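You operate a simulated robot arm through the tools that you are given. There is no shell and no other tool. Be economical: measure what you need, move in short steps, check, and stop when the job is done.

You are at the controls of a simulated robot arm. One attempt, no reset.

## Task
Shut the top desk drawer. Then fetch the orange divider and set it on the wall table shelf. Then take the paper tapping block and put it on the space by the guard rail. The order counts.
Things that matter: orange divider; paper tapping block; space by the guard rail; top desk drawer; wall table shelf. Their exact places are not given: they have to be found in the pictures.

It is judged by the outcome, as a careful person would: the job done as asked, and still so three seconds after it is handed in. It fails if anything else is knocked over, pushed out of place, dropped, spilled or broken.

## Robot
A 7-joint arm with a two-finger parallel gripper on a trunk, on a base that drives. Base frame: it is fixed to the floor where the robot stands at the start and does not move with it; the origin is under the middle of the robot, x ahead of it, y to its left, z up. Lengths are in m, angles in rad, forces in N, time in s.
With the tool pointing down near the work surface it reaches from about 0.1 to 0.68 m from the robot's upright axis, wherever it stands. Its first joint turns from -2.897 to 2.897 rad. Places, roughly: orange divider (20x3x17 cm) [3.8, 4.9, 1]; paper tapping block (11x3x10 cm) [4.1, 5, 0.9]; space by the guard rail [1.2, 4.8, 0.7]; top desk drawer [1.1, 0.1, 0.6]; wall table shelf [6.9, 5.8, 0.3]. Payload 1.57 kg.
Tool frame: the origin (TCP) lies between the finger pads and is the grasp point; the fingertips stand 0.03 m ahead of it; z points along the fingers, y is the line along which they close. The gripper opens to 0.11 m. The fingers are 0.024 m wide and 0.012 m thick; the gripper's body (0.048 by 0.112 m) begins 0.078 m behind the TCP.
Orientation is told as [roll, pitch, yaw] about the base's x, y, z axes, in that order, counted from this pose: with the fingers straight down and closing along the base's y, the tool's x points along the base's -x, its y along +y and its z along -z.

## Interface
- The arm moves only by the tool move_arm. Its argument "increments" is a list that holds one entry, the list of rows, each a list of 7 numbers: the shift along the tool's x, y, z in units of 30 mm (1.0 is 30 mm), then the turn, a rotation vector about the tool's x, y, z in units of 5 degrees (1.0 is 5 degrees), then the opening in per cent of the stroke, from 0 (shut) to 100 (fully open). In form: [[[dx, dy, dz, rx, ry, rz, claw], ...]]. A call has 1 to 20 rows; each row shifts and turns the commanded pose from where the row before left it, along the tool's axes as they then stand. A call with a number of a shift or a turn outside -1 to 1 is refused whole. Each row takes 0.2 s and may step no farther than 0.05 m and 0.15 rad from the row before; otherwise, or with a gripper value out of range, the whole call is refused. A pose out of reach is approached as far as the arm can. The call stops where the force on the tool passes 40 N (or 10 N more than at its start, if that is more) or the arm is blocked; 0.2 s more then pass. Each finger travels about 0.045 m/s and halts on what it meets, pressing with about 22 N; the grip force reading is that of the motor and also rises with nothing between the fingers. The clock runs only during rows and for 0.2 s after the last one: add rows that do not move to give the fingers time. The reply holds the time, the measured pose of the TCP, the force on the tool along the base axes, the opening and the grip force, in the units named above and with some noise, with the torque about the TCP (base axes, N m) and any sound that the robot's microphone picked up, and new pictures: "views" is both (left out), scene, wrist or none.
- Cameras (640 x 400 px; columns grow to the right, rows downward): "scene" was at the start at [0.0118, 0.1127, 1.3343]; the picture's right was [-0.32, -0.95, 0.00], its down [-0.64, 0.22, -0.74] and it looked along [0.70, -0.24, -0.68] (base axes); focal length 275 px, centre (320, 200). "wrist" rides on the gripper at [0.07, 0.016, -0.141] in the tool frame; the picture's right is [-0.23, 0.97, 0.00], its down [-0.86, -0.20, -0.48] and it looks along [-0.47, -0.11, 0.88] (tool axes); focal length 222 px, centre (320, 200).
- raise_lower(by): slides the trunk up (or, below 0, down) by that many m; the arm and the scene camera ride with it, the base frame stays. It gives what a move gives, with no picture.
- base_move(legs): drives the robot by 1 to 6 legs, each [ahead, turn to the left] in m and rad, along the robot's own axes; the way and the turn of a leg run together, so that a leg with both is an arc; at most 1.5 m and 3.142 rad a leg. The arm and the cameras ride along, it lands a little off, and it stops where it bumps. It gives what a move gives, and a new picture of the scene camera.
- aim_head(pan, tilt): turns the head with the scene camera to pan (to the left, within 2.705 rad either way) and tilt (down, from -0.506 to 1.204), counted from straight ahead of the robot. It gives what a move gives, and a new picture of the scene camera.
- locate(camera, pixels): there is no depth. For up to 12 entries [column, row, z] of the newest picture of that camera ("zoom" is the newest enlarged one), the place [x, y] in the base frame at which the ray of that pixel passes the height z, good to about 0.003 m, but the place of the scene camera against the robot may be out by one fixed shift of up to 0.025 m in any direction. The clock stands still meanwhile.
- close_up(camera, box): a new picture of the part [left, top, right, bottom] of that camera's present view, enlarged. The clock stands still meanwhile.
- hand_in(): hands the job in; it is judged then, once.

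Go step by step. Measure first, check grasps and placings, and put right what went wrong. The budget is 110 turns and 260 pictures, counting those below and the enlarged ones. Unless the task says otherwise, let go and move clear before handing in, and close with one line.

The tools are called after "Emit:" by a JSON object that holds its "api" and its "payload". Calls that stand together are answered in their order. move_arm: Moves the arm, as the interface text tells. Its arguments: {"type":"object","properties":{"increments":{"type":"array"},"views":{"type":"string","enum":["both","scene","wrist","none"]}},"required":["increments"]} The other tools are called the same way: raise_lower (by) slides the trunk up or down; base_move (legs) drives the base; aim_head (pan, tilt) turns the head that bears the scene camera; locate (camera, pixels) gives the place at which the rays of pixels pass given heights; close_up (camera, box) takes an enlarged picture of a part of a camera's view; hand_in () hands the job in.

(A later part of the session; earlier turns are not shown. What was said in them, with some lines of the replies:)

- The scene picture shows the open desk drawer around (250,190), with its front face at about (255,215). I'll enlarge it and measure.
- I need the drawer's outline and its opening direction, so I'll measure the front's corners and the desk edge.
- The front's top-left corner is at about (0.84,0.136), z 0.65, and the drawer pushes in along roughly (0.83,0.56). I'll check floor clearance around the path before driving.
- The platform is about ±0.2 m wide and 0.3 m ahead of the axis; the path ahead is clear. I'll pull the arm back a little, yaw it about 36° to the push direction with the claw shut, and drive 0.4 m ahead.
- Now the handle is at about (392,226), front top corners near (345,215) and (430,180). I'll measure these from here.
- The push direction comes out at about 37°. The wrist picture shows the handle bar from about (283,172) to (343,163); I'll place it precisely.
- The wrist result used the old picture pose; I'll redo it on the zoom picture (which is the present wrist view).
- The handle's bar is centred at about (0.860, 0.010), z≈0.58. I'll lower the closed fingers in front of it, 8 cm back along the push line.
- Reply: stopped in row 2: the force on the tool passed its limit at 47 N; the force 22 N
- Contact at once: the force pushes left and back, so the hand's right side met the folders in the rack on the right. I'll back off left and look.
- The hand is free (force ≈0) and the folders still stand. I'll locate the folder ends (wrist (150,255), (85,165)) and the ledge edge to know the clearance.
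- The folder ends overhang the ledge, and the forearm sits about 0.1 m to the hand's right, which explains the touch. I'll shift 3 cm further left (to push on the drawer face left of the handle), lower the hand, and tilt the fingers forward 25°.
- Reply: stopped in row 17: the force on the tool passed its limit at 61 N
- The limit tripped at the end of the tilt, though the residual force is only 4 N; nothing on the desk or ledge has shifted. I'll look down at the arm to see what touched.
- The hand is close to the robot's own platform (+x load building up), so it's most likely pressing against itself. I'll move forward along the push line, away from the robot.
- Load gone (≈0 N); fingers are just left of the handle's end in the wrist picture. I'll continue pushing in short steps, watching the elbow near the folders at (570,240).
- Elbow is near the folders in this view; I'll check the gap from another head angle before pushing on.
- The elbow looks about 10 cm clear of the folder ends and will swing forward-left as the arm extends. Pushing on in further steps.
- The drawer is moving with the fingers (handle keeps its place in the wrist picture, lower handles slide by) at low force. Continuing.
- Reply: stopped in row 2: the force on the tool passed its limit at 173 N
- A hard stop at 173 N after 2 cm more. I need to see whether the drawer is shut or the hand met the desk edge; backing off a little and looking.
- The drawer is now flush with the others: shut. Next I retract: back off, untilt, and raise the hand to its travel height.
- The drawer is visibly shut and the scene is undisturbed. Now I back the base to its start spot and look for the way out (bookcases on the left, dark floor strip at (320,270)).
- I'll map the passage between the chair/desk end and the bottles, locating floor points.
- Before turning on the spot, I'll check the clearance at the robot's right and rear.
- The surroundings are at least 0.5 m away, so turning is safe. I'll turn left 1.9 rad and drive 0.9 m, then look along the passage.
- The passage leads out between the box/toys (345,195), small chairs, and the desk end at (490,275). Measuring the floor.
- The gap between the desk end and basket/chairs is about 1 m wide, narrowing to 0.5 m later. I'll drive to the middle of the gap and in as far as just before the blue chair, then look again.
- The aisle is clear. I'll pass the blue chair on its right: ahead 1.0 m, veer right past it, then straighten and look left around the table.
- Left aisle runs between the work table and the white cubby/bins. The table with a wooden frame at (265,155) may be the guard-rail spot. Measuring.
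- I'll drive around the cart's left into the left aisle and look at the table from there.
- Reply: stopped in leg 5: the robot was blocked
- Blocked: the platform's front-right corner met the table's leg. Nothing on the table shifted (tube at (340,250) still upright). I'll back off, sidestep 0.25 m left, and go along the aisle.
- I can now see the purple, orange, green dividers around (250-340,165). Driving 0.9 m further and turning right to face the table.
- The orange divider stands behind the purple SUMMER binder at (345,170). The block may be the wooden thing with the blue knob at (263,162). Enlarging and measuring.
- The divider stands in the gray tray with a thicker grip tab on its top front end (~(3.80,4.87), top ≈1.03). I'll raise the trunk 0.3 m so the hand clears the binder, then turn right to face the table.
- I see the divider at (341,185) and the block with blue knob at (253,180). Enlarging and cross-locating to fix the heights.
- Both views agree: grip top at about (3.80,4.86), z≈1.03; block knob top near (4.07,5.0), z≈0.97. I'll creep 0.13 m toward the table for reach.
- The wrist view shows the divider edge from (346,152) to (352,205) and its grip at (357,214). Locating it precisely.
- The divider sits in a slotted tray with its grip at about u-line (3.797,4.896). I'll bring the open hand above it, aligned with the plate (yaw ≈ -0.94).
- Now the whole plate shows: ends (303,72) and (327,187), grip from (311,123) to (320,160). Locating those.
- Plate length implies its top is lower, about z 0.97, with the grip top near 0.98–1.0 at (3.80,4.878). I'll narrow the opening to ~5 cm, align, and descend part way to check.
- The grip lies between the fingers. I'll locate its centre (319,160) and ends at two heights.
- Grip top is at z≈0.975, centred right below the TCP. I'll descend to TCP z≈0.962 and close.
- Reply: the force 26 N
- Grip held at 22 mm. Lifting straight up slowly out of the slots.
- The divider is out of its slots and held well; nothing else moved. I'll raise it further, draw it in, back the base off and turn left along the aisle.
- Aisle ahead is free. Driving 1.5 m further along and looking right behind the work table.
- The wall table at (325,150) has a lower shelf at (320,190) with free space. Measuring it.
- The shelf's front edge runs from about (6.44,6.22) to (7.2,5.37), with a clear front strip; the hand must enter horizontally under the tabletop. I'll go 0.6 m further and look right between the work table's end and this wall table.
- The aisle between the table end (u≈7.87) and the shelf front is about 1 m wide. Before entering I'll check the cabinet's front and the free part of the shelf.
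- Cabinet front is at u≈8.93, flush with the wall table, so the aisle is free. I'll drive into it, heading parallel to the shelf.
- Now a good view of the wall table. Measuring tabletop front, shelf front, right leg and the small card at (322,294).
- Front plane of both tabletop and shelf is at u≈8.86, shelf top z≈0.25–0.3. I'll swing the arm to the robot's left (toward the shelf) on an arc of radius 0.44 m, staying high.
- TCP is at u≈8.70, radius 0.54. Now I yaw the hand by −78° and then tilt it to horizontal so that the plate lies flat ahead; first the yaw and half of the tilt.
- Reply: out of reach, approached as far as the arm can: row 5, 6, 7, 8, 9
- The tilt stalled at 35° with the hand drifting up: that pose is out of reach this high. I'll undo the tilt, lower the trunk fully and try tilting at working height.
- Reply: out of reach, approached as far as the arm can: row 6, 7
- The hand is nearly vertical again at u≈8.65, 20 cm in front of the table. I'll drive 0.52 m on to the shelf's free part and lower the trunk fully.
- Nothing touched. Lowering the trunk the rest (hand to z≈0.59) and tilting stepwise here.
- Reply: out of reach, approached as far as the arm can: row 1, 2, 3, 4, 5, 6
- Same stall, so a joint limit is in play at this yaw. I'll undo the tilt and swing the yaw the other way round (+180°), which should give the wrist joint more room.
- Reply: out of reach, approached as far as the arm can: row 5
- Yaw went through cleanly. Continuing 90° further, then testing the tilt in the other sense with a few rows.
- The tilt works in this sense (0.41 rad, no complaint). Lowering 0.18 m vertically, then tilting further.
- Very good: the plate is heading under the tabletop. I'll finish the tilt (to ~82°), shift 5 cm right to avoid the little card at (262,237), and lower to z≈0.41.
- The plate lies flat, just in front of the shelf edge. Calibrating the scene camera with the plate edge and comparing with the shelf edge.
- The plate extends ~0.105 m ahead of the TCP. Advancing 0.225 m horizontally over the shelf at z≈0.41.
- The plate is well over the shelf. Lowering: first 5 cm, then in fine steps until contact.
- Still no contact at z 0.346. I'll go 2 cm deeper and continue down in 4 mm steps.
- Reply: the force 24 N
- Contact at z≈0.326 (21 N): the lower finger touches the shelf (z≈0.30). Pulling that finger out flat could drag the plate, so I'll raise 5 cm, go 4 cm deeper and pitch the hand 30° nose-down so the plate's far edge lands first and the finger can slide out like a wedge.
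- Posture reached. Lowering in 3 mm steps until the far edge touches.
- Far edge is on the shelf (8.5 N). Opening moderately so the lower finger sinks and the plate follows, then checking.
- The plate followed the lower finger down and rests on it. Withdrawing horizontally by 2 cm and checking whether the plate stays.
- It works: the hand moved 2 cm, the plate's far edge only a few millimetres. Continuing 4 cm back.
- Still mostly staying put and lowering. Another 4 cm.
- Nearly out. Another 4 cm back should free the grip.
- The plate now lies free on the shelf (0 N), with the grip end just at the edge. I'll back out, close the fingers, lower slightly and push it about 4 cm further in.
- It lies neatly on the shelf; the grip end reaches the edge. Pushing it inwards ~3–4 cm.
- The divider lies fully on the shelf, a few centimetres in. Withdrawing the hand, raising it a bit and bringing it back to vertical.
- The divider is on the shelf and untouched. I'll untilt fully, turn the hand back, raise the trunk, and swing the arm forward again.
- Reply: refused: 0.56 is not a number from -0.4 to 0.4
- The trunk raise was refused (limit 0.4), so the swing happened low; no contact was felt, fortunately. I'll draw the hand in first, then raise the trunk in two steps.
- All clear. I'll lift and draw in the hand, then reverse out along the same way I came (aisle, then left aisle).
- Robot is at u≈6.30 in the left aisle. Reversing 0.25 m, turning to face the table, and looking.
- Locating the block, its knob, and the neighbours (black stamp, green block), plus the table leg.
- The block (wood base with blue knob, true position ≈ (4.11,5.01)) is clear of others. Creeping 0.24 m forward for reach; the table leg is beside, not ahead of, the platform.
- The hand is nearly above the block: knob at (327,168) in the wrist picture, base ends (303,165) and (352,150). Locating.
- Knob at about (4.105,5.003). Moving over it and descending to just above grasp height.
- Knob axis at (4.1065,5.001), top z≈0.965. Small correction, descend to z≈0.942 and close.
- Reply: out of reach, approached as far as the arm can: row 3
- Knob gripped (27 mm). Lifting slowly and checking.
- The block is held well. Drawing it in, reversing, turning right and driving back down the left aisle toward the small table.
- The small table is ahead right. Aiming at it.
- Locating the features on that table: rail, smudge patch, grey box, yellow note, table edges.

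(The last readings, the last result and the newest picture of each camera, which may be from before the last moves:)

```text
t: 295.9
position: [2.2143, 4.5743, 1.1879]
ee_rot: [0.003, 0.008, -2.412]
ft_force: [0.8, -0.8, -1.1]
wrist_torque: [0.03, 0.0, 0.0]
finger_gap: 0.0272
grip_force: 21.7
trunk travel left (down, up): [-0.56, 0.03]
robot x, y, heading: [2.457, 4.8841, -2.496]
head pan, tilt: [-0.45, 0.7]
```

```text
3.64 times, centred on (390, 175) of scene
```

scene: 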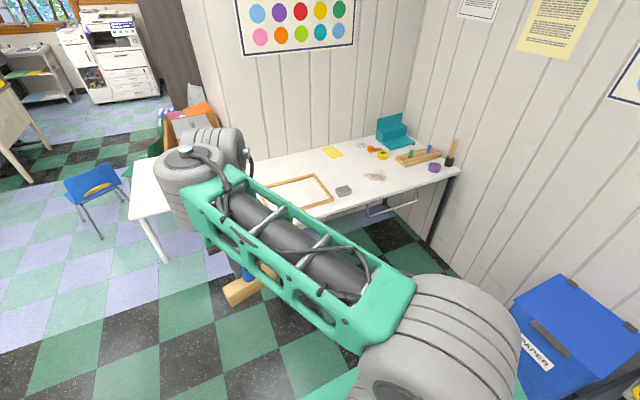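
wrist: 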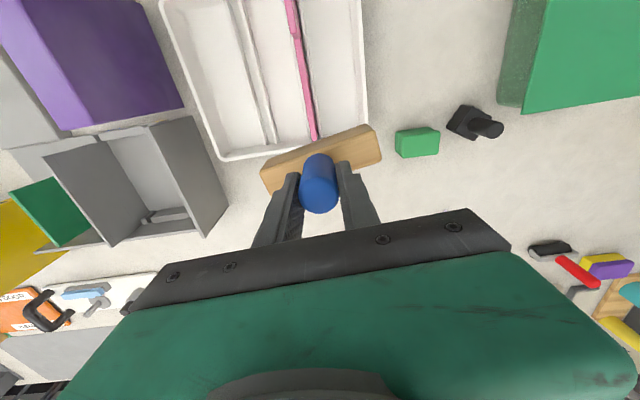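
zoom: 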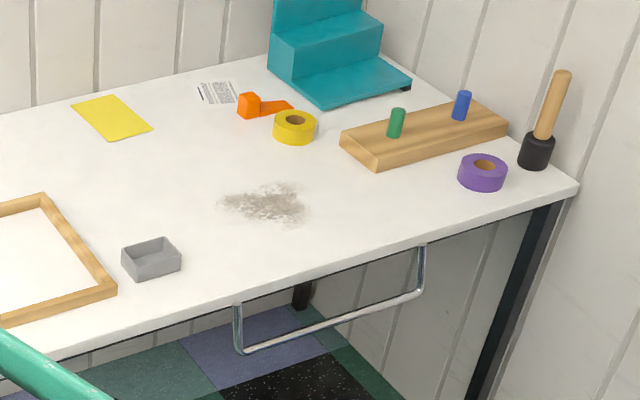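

The scuffed patch at about (1.207,4.797) next to the metal rail matches the given spot. I'll drive to in front of that table edge, keeping clear of the paper bin.

Emit:
{"api": "base_move", "payload": {"legs": [[0, -0.68], [0.68, 0], [0, 0.65]]}}

Emit:
{"api": "aim_head", "payload": {"pan": -0.2, "tilt": 0.9}}

```text
t: 303.3
position: [1.5071, 4.6102, 1.1888]
ee_rot: [0.004, 0.007, -2.455]
ft_force: [-0.5, 0.8, -0.7]
wrist_torque: [0.0, 0.01, -0.03]
finger_gap: 0.0269
grip_force: 21.6
trunk travel left (down, up): [-0.56, 0.03]
robot x, y, heading: [1.7577, 4.914, -2.534]
head pan, tilt: [-0.45, 0.7]
```

scene: 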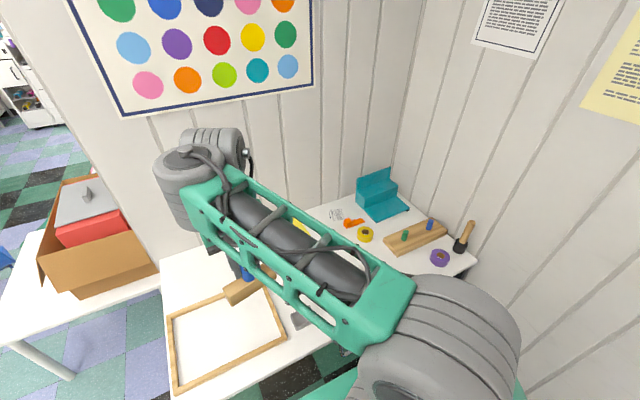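

```text
t: 304.1
position: [1.5049, 4.6095, 1.1892]
ee_rot: [0.004, 0.009, -2.455]
ft_force: [-0.6, -0.5, -0.3]
wrist_torque: [0.04, -0.03, -0.01]
finger_gap: 0.0271
grip_force: 22.3
trunk travel left (down, up): [-0.56, 0.03]
robot x, y, heading: [1.7612, 4.9143, -2.541]
head pan, tilt: [-0.201, 0.901]
```

scene: 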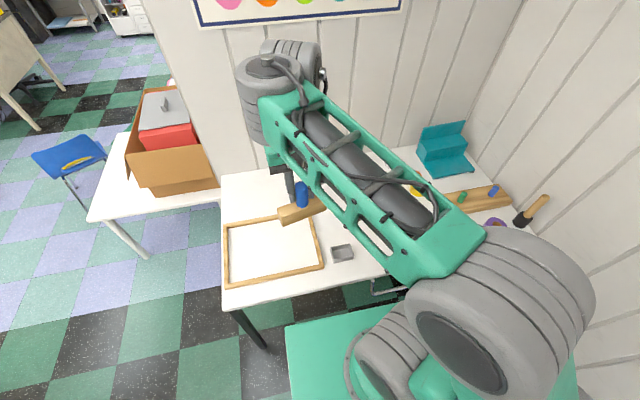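

Robot stands 0.36 m before the edge. Moving the block over the patch at travel height.

Emit:
{"api": "move_arm", "payload": {"increments": [[[-0.3, -1, 0, 0, 0, 0, 0], [-0.3, -1, 0, 0, 0, 0, 0], [-0.3, -1, 0, 0, 0, 0, 0], [-0.3, -1, 0, 0, 0, 0, 0], [-0.3, -1, 0, 0, 0, 0, 0], [-0.3, -1, 0, 0, 0, 0, 0], [-0.4, -1, 0, 0, 0, 0, 0], [-0.4, -1, 0, 0, 0, 0, 0], [-0.4, -1, 0, 0, 0, 0, 0], [-0.4, -1, 0, 0, 0, 0, 0], [-0.3, -1, 0, 0, 0, 0, 0], [0, 0, 0, 0, 0, 0, 0]]]}}

Emit:
{"api": "close_up", "payload": {"camera": "wrist", "box": [160, 20, 480, 220]}}

```text
t: 306.7
position: [1.2115, 4.7937, 1.1873]
ee_rot: [0.002, 0.007, -2.455]
ft_force: [-0.3, 0.1, -1.2]
wrist_torque: [0.03, 0.02, 0.0]
finger_gap: 0.0268
grip_force: 21.9
trunk travel left (down, up): [-0.56, 0.03]
robot x, y, heading: [1.7574, 4.9153, -2.54]
head pan, tilt: [-0.201, 0.901]
```

scene: 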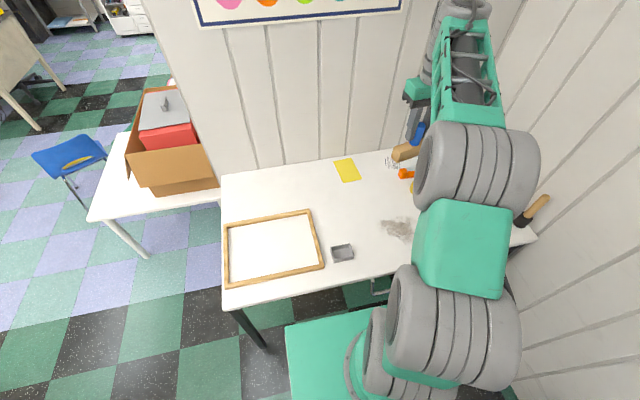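
wrist: 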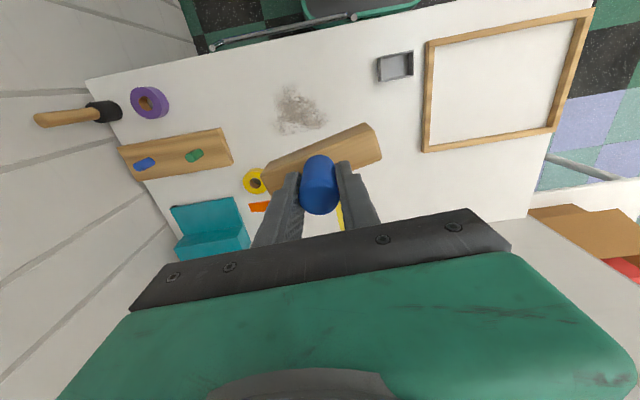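

```text
2.00 times, centred on (320, 120) of wrist
```

zoom: 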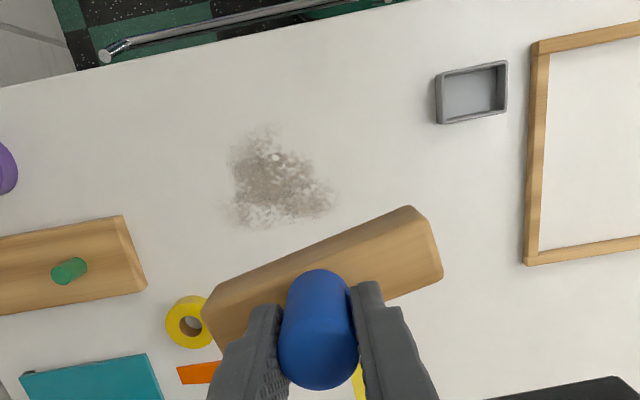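

Locating the patch (300,110) and neighbours with the wrist camera at table height.

Emit:
{"api": "locate", "payload": {"camera": "wrist", "pixels": [[300, 110, 0.72], [300, 110, 0.75], [258, 182, 0.72], [395, 67, 0.72], [195, 155, 0.72], [310, 30, 0.72], [350, 16, 0.65], [232, 145, 0.72], [262, 206, 0.72]]}}

Emit:
{"api": "locate", "payload": {"camera": "scene", "pixels": [[397, 228, 0.72], [342, 253, 0.72], [397, 228, 0.75], [342, 253, 0.75]]}}

```text
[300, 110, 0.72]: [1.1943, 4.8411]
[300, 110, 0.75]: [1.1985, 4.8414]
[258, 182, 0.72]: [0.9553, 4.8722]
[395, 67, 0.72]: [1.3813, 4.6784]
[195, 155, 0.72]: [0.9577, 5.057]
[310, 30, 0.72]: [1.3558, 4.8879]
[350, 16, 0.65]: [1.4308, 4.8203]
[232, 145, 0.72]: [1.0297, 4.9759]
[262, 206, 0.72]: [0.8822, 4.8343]
```

```text
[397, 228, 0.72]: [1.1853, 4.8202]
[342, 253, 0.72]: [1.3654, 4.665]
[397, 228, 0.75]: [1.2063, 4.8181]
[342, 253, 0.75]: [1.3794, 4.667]
```

Patch centre ≈ (1.197,4.838). Shifting over it and lowering with the trunk by 0.3 m.

Emit:
{"api": "move_arm", "payload": {"increments": [[[0.28, -0.72, 0, 0, 0, 0, 0], [0.28, -0.72, 0, 0, 0, 0, 0], [0, 0, 0, 0, 0, 0, 0]]], "views": "none"}}

Emit:
{"api": "raise_lower", "payload": {"by": -0.28}}

Emit:
{"api": "close_up", "payload": {"camera": "wrist", "box": [160, 0, 480, 220]}}

Emit:
{"api": "close_up", "payload": {"camera": "scene", "box": [200, 60, 600, 320]}}

```text
t: 307.5
position: [1.1961, 4.8382, 1.188]
ee_rot: [0.004, 0.008, -2.454]
ft_force: [-0.1, -0.3, -0.5]
wrist_torque: [-0.01, -0.02, -0.02]
finger_gap: 0.0271
grip_force: 21.8
trunk travel left (down, up): [-0.56, 0.03]
robot x, y, heading: [1.7639, 4.9096, -2.541]
head pan, tilt: [-0.201, 0.901]
```

```text
t: 310.3
position: [1.1957, 4.8388, 0.908]
ee_rot: [0.002, 0.01, -2.457]
ft_force: [0.0, -0.2, -1.1]
wrist_torque: [0.03, 0.01, -0.02]
finger_gap: 0.0272
grip_force: 22.5
trunk travel left (down, up): [-0.28, 0.31]
robot x, y, heading: [1.763, 4.9148, -2.541]
head pan, tilt: [-0.201, 0.901]
```

```text
1.82 times, centred on (320, 110) of wrist
```

zoom: 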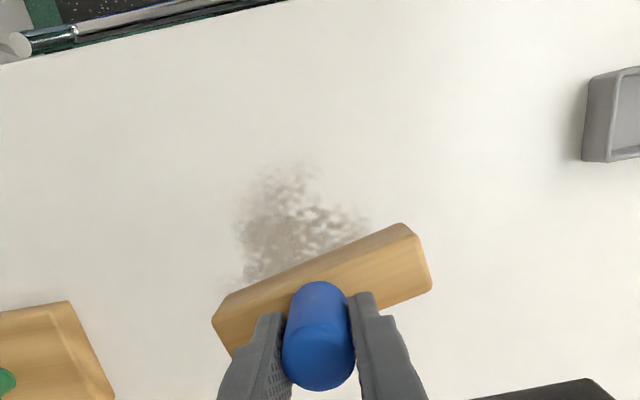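

```text
1.54 times, centred on (400, 190) of scene
```

zoom: 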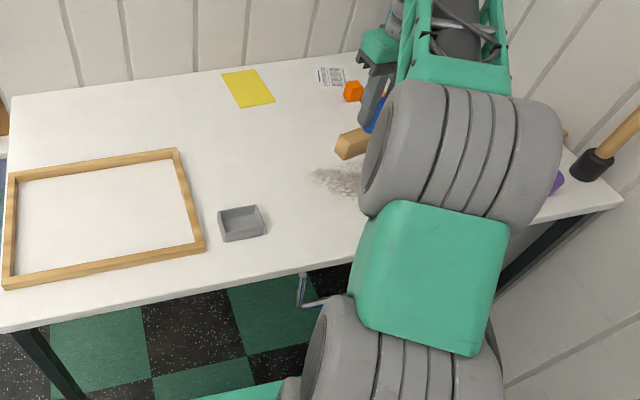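

Re-checking the patch centre from here (zoom (300,225)).

Emit:
{"api": "locate", "payload": {"camera": "zoom", "pixels": [[300, 120, 0.72]]}}

Emit:
{"api": "move_arm", "payload": {"increments": [[[0, 0, 0.7, 0, 0, 0, 0], [0, 0, 0.3, 0, 0, 0, 0], [0, 0, 0, 0, 0, 0, 0]]], "views": "wrist"}}

Emit:
{"api": "locate", "payload": {"camera": "wrist", "pixels": [[310, 120, 0.72], [310, 120, 0.75], [300, 100, 0.72]]}}

```text
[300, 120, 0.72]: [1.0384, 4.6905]
```

```text
t: 311.1
position: [1.1948, 4.838, 0.8783]
ee_rot: [0.004, 0.008, -2.457]
ft_force: [-0.2, -0.3, -0.8]
wrist_torque: [0.0, 0.01, 0.04]
finger_gap: 0.0269
grip_force: 21.9
trunk travel left (down, up): [-0.28, 0.31]
robot x, y, heading: [1.7605, 4.9128, -2.542]
head pan, tilt: [-0.201, 0.901]
```

wrist: 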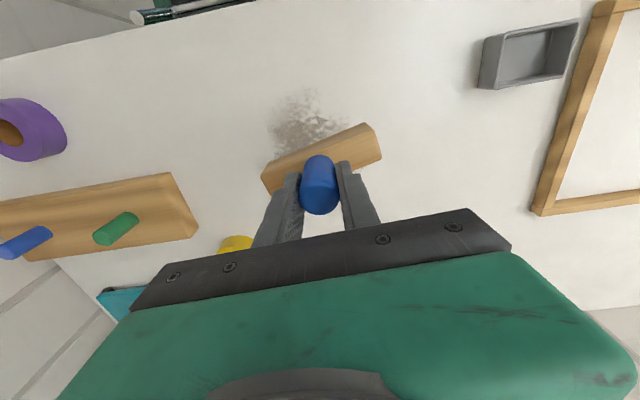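

```text
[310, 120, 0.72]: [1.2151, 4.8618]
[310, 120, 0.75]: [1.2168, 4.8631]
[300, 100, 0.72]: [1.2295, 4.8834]
```

Well placed over the patch; a 1 cm nudge and then a fine descent until contact.

Emit:
{"api": "move_arm", "payload": {"increments": [[[0.35, 0, 0.4, 0, 0, 0, 0], [0, 0, 0.4, 0, 0, 0, 0], [0, 0, 0.2, 0, 0, 0, 0], [0, 0, 0.15, 0, 0, 0, 0], [0, 0, 0.15, 0, 0, 0, 0], [0, 0, 0.15, 0, 0, 0, 0], [0, 0, 0, 0, 0, 0, 0]]], "views": "wrist"}}

```text
t: 312.7
position: [1.2041, 4.846, 0.8326]
ee_rot: [0.003, 0.008, -2.454]
ft_force: [0.5, 0.1, -1.2]
wrist_torque: [0.0, 0.02, -0.01]
finger_gap: 0.0272
grip_force: 21.9
trunk travel left (down, up): [-0.28, 0.31]
robot x, y, heading: [1.7612, 4.9127, -2.538]
head pan, tilt: [-0.201, 0.901]
```

wrist: 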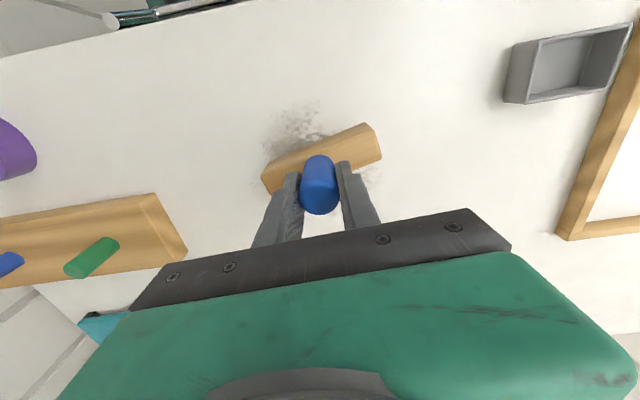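

Emit:
{"api": "move_arm", "payload": {"increments": [[[0.2, 0, 0.15, 0, 0, 0, 0], [0, 0, 0.15, 0, 0, 0, 0], [0, 0, 0.13, 0, 0, 0, 0], [0, 0, 0.13, 0, 0, 0, 0], [0, 0, 0.13, 0, 0, 0, 0], [0, 0, 0.1, 0, 0, 0, 0], [0, 0, 0, 0, 0, 0, 0]]], "views": "wrist"}}

```text
t: 314.3
position: [1.2097, 4.8488, 0.8102]
ee_rot: [0.004, 0.009, -2.455]
ft_force: [0.7, -0.1, -1.7]
wrist_torque: [0.0, 0.03, 0.03]
finger_gap: 0.0271
grip_force: 22.5
trunk travel left (down, up): [-0.28, 0.31]
robot x, y, heading: [1.7588, 4.9138, -2.54]
head pan, tilt: [-0.201, 0.901]
```

wrist: 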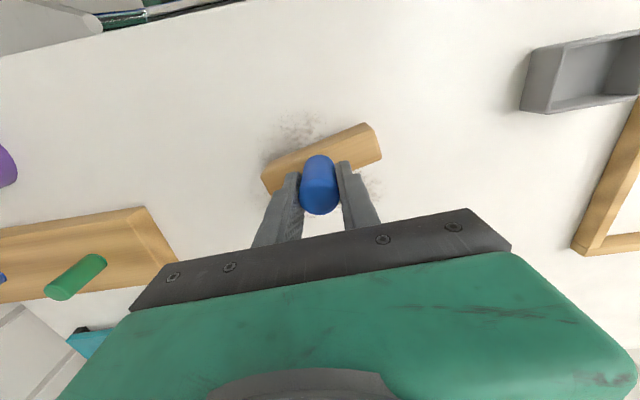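

Still no contact at z 0.810, block centred over the patch. Continuing in 3–4 mm steps.

Emit:
{"api": "move_arm", "payload": {"increments": [[[0, 0, 0.12, 0, 0, 0, 0], [0, 0, 0.12, 0, 0, 0, 0], [0, 0, 0.12, 0, 0, 0, 0], [0, 0, 0.12, 0, 0, 0, 0], [0, 0, 0.12, 0, 0, 0, 0], [0, 0, 0.12, 0, 0, 0, 0], [0, 0, 0, 0, 0, 0, 0]]], "views": "wrist"}}

Emit:
{"api": "close_up", "payload": {"camera": "scene", "box": [330, 100, 500, 260]}}

```text
t: 315.9
position: [1.2091, 4.8498, 0.7901]
ee_rot: [0.002, 0.005, -2.456]
ft_force: [-3.9, 0.8, 20.9]
wrist_torque: [0.19, 0.2, -0.04]
finger_gap: 0.0274
grip_force: 21.7
trunk travel left (down, up): [-0.28, 0.31]
robot x, y, heading: [1.762, 4.9141, -2.536]
head pan, tilt: [-0.201, 0.901]
```

wrist: 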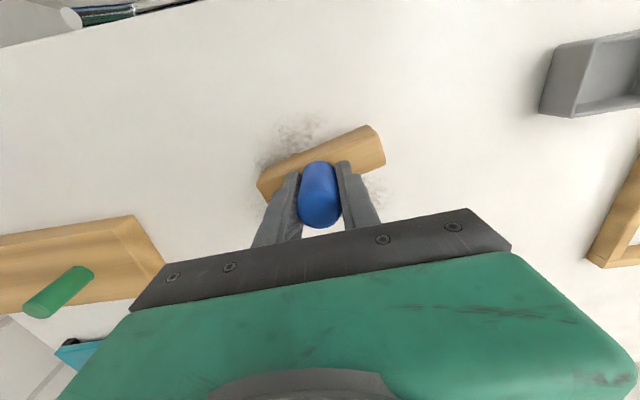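

```text
2.50 times, centred on (415, 180) of scene
```

zoom: 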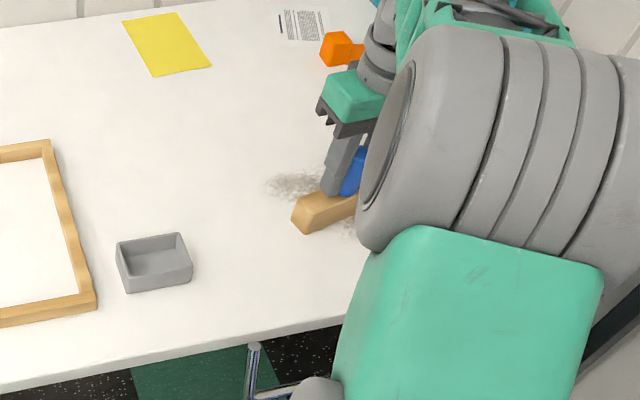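

Contact (21 N): the block sits on the table over the patch. Relieving 2 mm, then opening gently.

Emit:
{"api": "move_arm", "payload": {"increments": [[[0, 0, -0.07, 0, 0, 0, 0], [0, 0, 0, 0, 0, 0, 28], [0, 0, 0, 0, 0, 0, 40], [0, 0, 0, 0, 0, 0, 60], [0, 0, 0, 0, 0, 0, 60]]], "views": "wrist"}}

```text
t: 317.1
position: [1.2114, 4.8491, 0.7905]
ee_rot: [0.005, 0.011, -2.457]
ft_force: [0.5, -1.0, 0.9]
wrist_torque: [0.04, 0.05, -0.02]
finger_gap: 0.0649
grip_force: 0.2
trunk travel left (down, up): [-0.28, 0.31]
robot x, y, heading: [1.7595, 4.9097, -2.536]
head pan, tilt: [-0.201, 0.901]
```

wrist: 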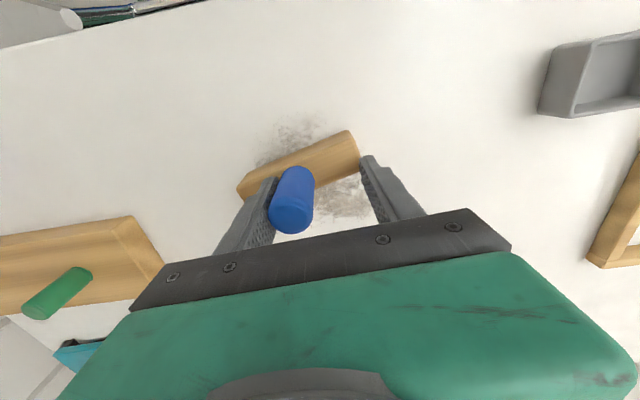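

Released; the knob stands next to the left finger and the block still covers the patch. I'll centre the hand on it (−1.5 cm) before lifting straight up.

Emit:
{"api": "move_arm", "payload": {"increments": [[[0, -0.5, 0, 0, 0, 0, 60], [0, 0, 0, 0, 0, 0, 60]]], "views": "wrist"}}

```text
t: 317.7
position: [1.1993, 4.8605, 0.7897]
ee_rot: [0.003, 0.009, -2.455]
ft_force: [-0.2, 0.2, -0.1]
wrist_torque: [0.01, 0.0, 0.01]
finger_gap: 0.066
grip_force: 0.0
trunk travel left (down, up): [-0.28, 0.31]
robot x, y, heading: [1.7599, 4.9102, -2.537]
head pan, tilt: [-0.201, 0.901]
```

wrist: 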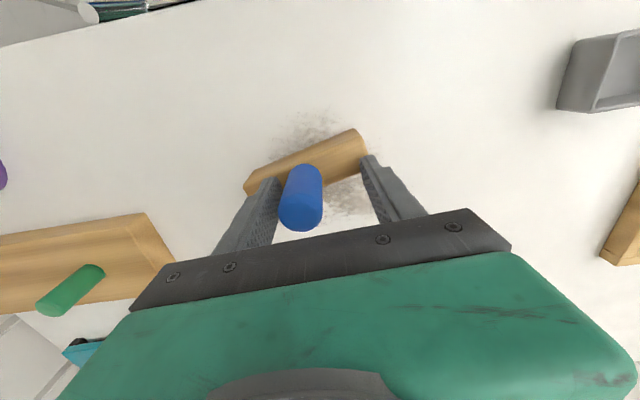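

Emit:
{"api": "move_arm", "payload": {"increments": [[[0, -0.4, 0, 0, 0, 0, 70], [0, 0, -0.4, 0, 0, 0, 70], [0, 0, -1, 0, 0, 0, 70], [0, 0, -1, 0, 0, 0, 70], [0, 0, -1, 0, 0, 0, 70], [0, 0, -1, 0, 0, 0, 70], [0, 0, -1, 0, 0, 0, 70]]], "views": "both"}}

Emit:
{"api": "close_up", "payload": {"camera": "wrist", "box": [180, 40, 440, 220]}}

```text
t: 319.3
position: [1.1917, 4.8707, 0.9515]
ee_rot: [0.004, 0.008, -2.456]
ft_force: [1.2, -0.1, -0.3]
wrist_torque: [-0.01, 0.03, 0.0]
finger_gap: 0.077
grip_force: 0.0
trunk travel left (down, up): [-0.28, 0.31]
robot x, y, heading: [1.7604, 4.9121, -2.538]
head pan, tilt: [-0.201, 0.901]
```

scene: 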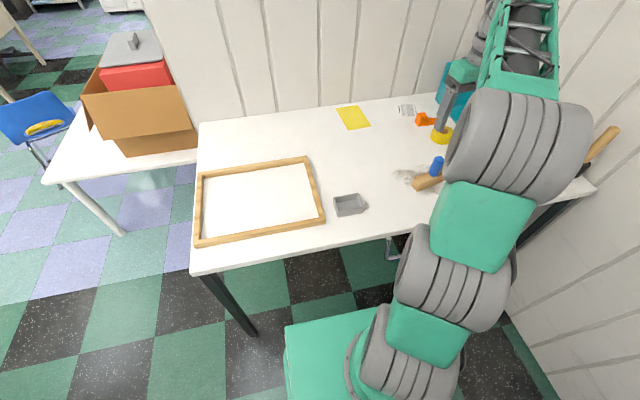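
wrist: 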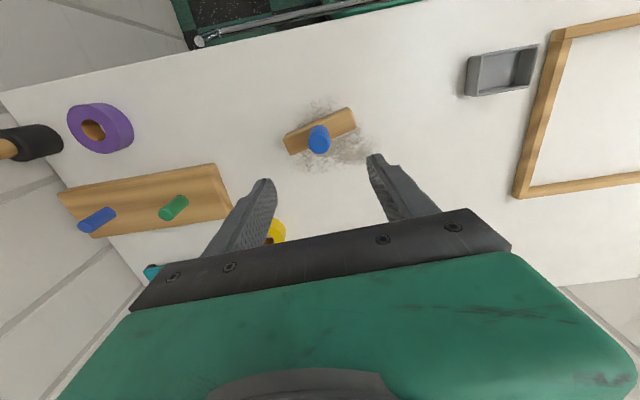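

```text
2.22 times, centred on (310, 130) of wrist
```

zoom: 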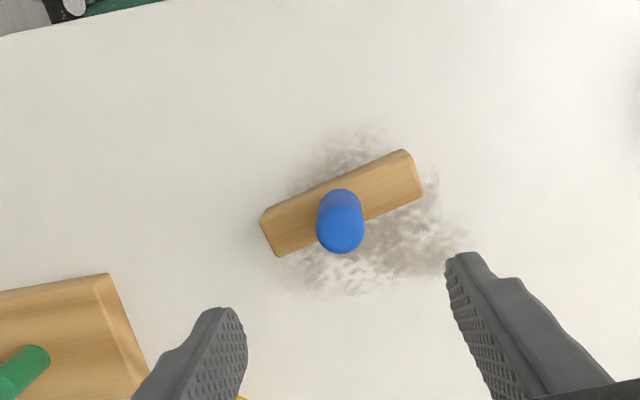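

The block stands upright on the patch by the rail, clear of its neighbours. Raising the arm clear and handing in: drawer shut, divider on the wall table shelf, block by the guard rail.

Emit:
{"api": "raise_lower", "payload": {"by": 0.25}}

Emit:
{"api": "hand_in", "payload": {}}

```text
t: 321.9
position: [1.1923, 4.8691, 1.202]
ee_rot: [0.002, 0.009, -2.457]
ft_force: [0.6, 0.3, -0.4]
wrist_torque: [0.01, 0.03, 0.04]
finger_gap: 0.077
grip_force: 0.1
trunk travel left (down, up): [-0.53, 0.06]
robot x, y, heading: [1.7598, 4.9135, -2.54]
head pan, tilt: [-0.201, 0.901]
```

```text
The job is handed in.
```

I did the three jobs in the order you gave and handed in: the top drawer is shut, the orange divider lies flat on the wall table shelf, and the paper tapping block stands by the guard rail. Early on the arm bumped the folder rack by the desk and later the base bumped a table leg; the pictures taken right after each showed nothing displaced.
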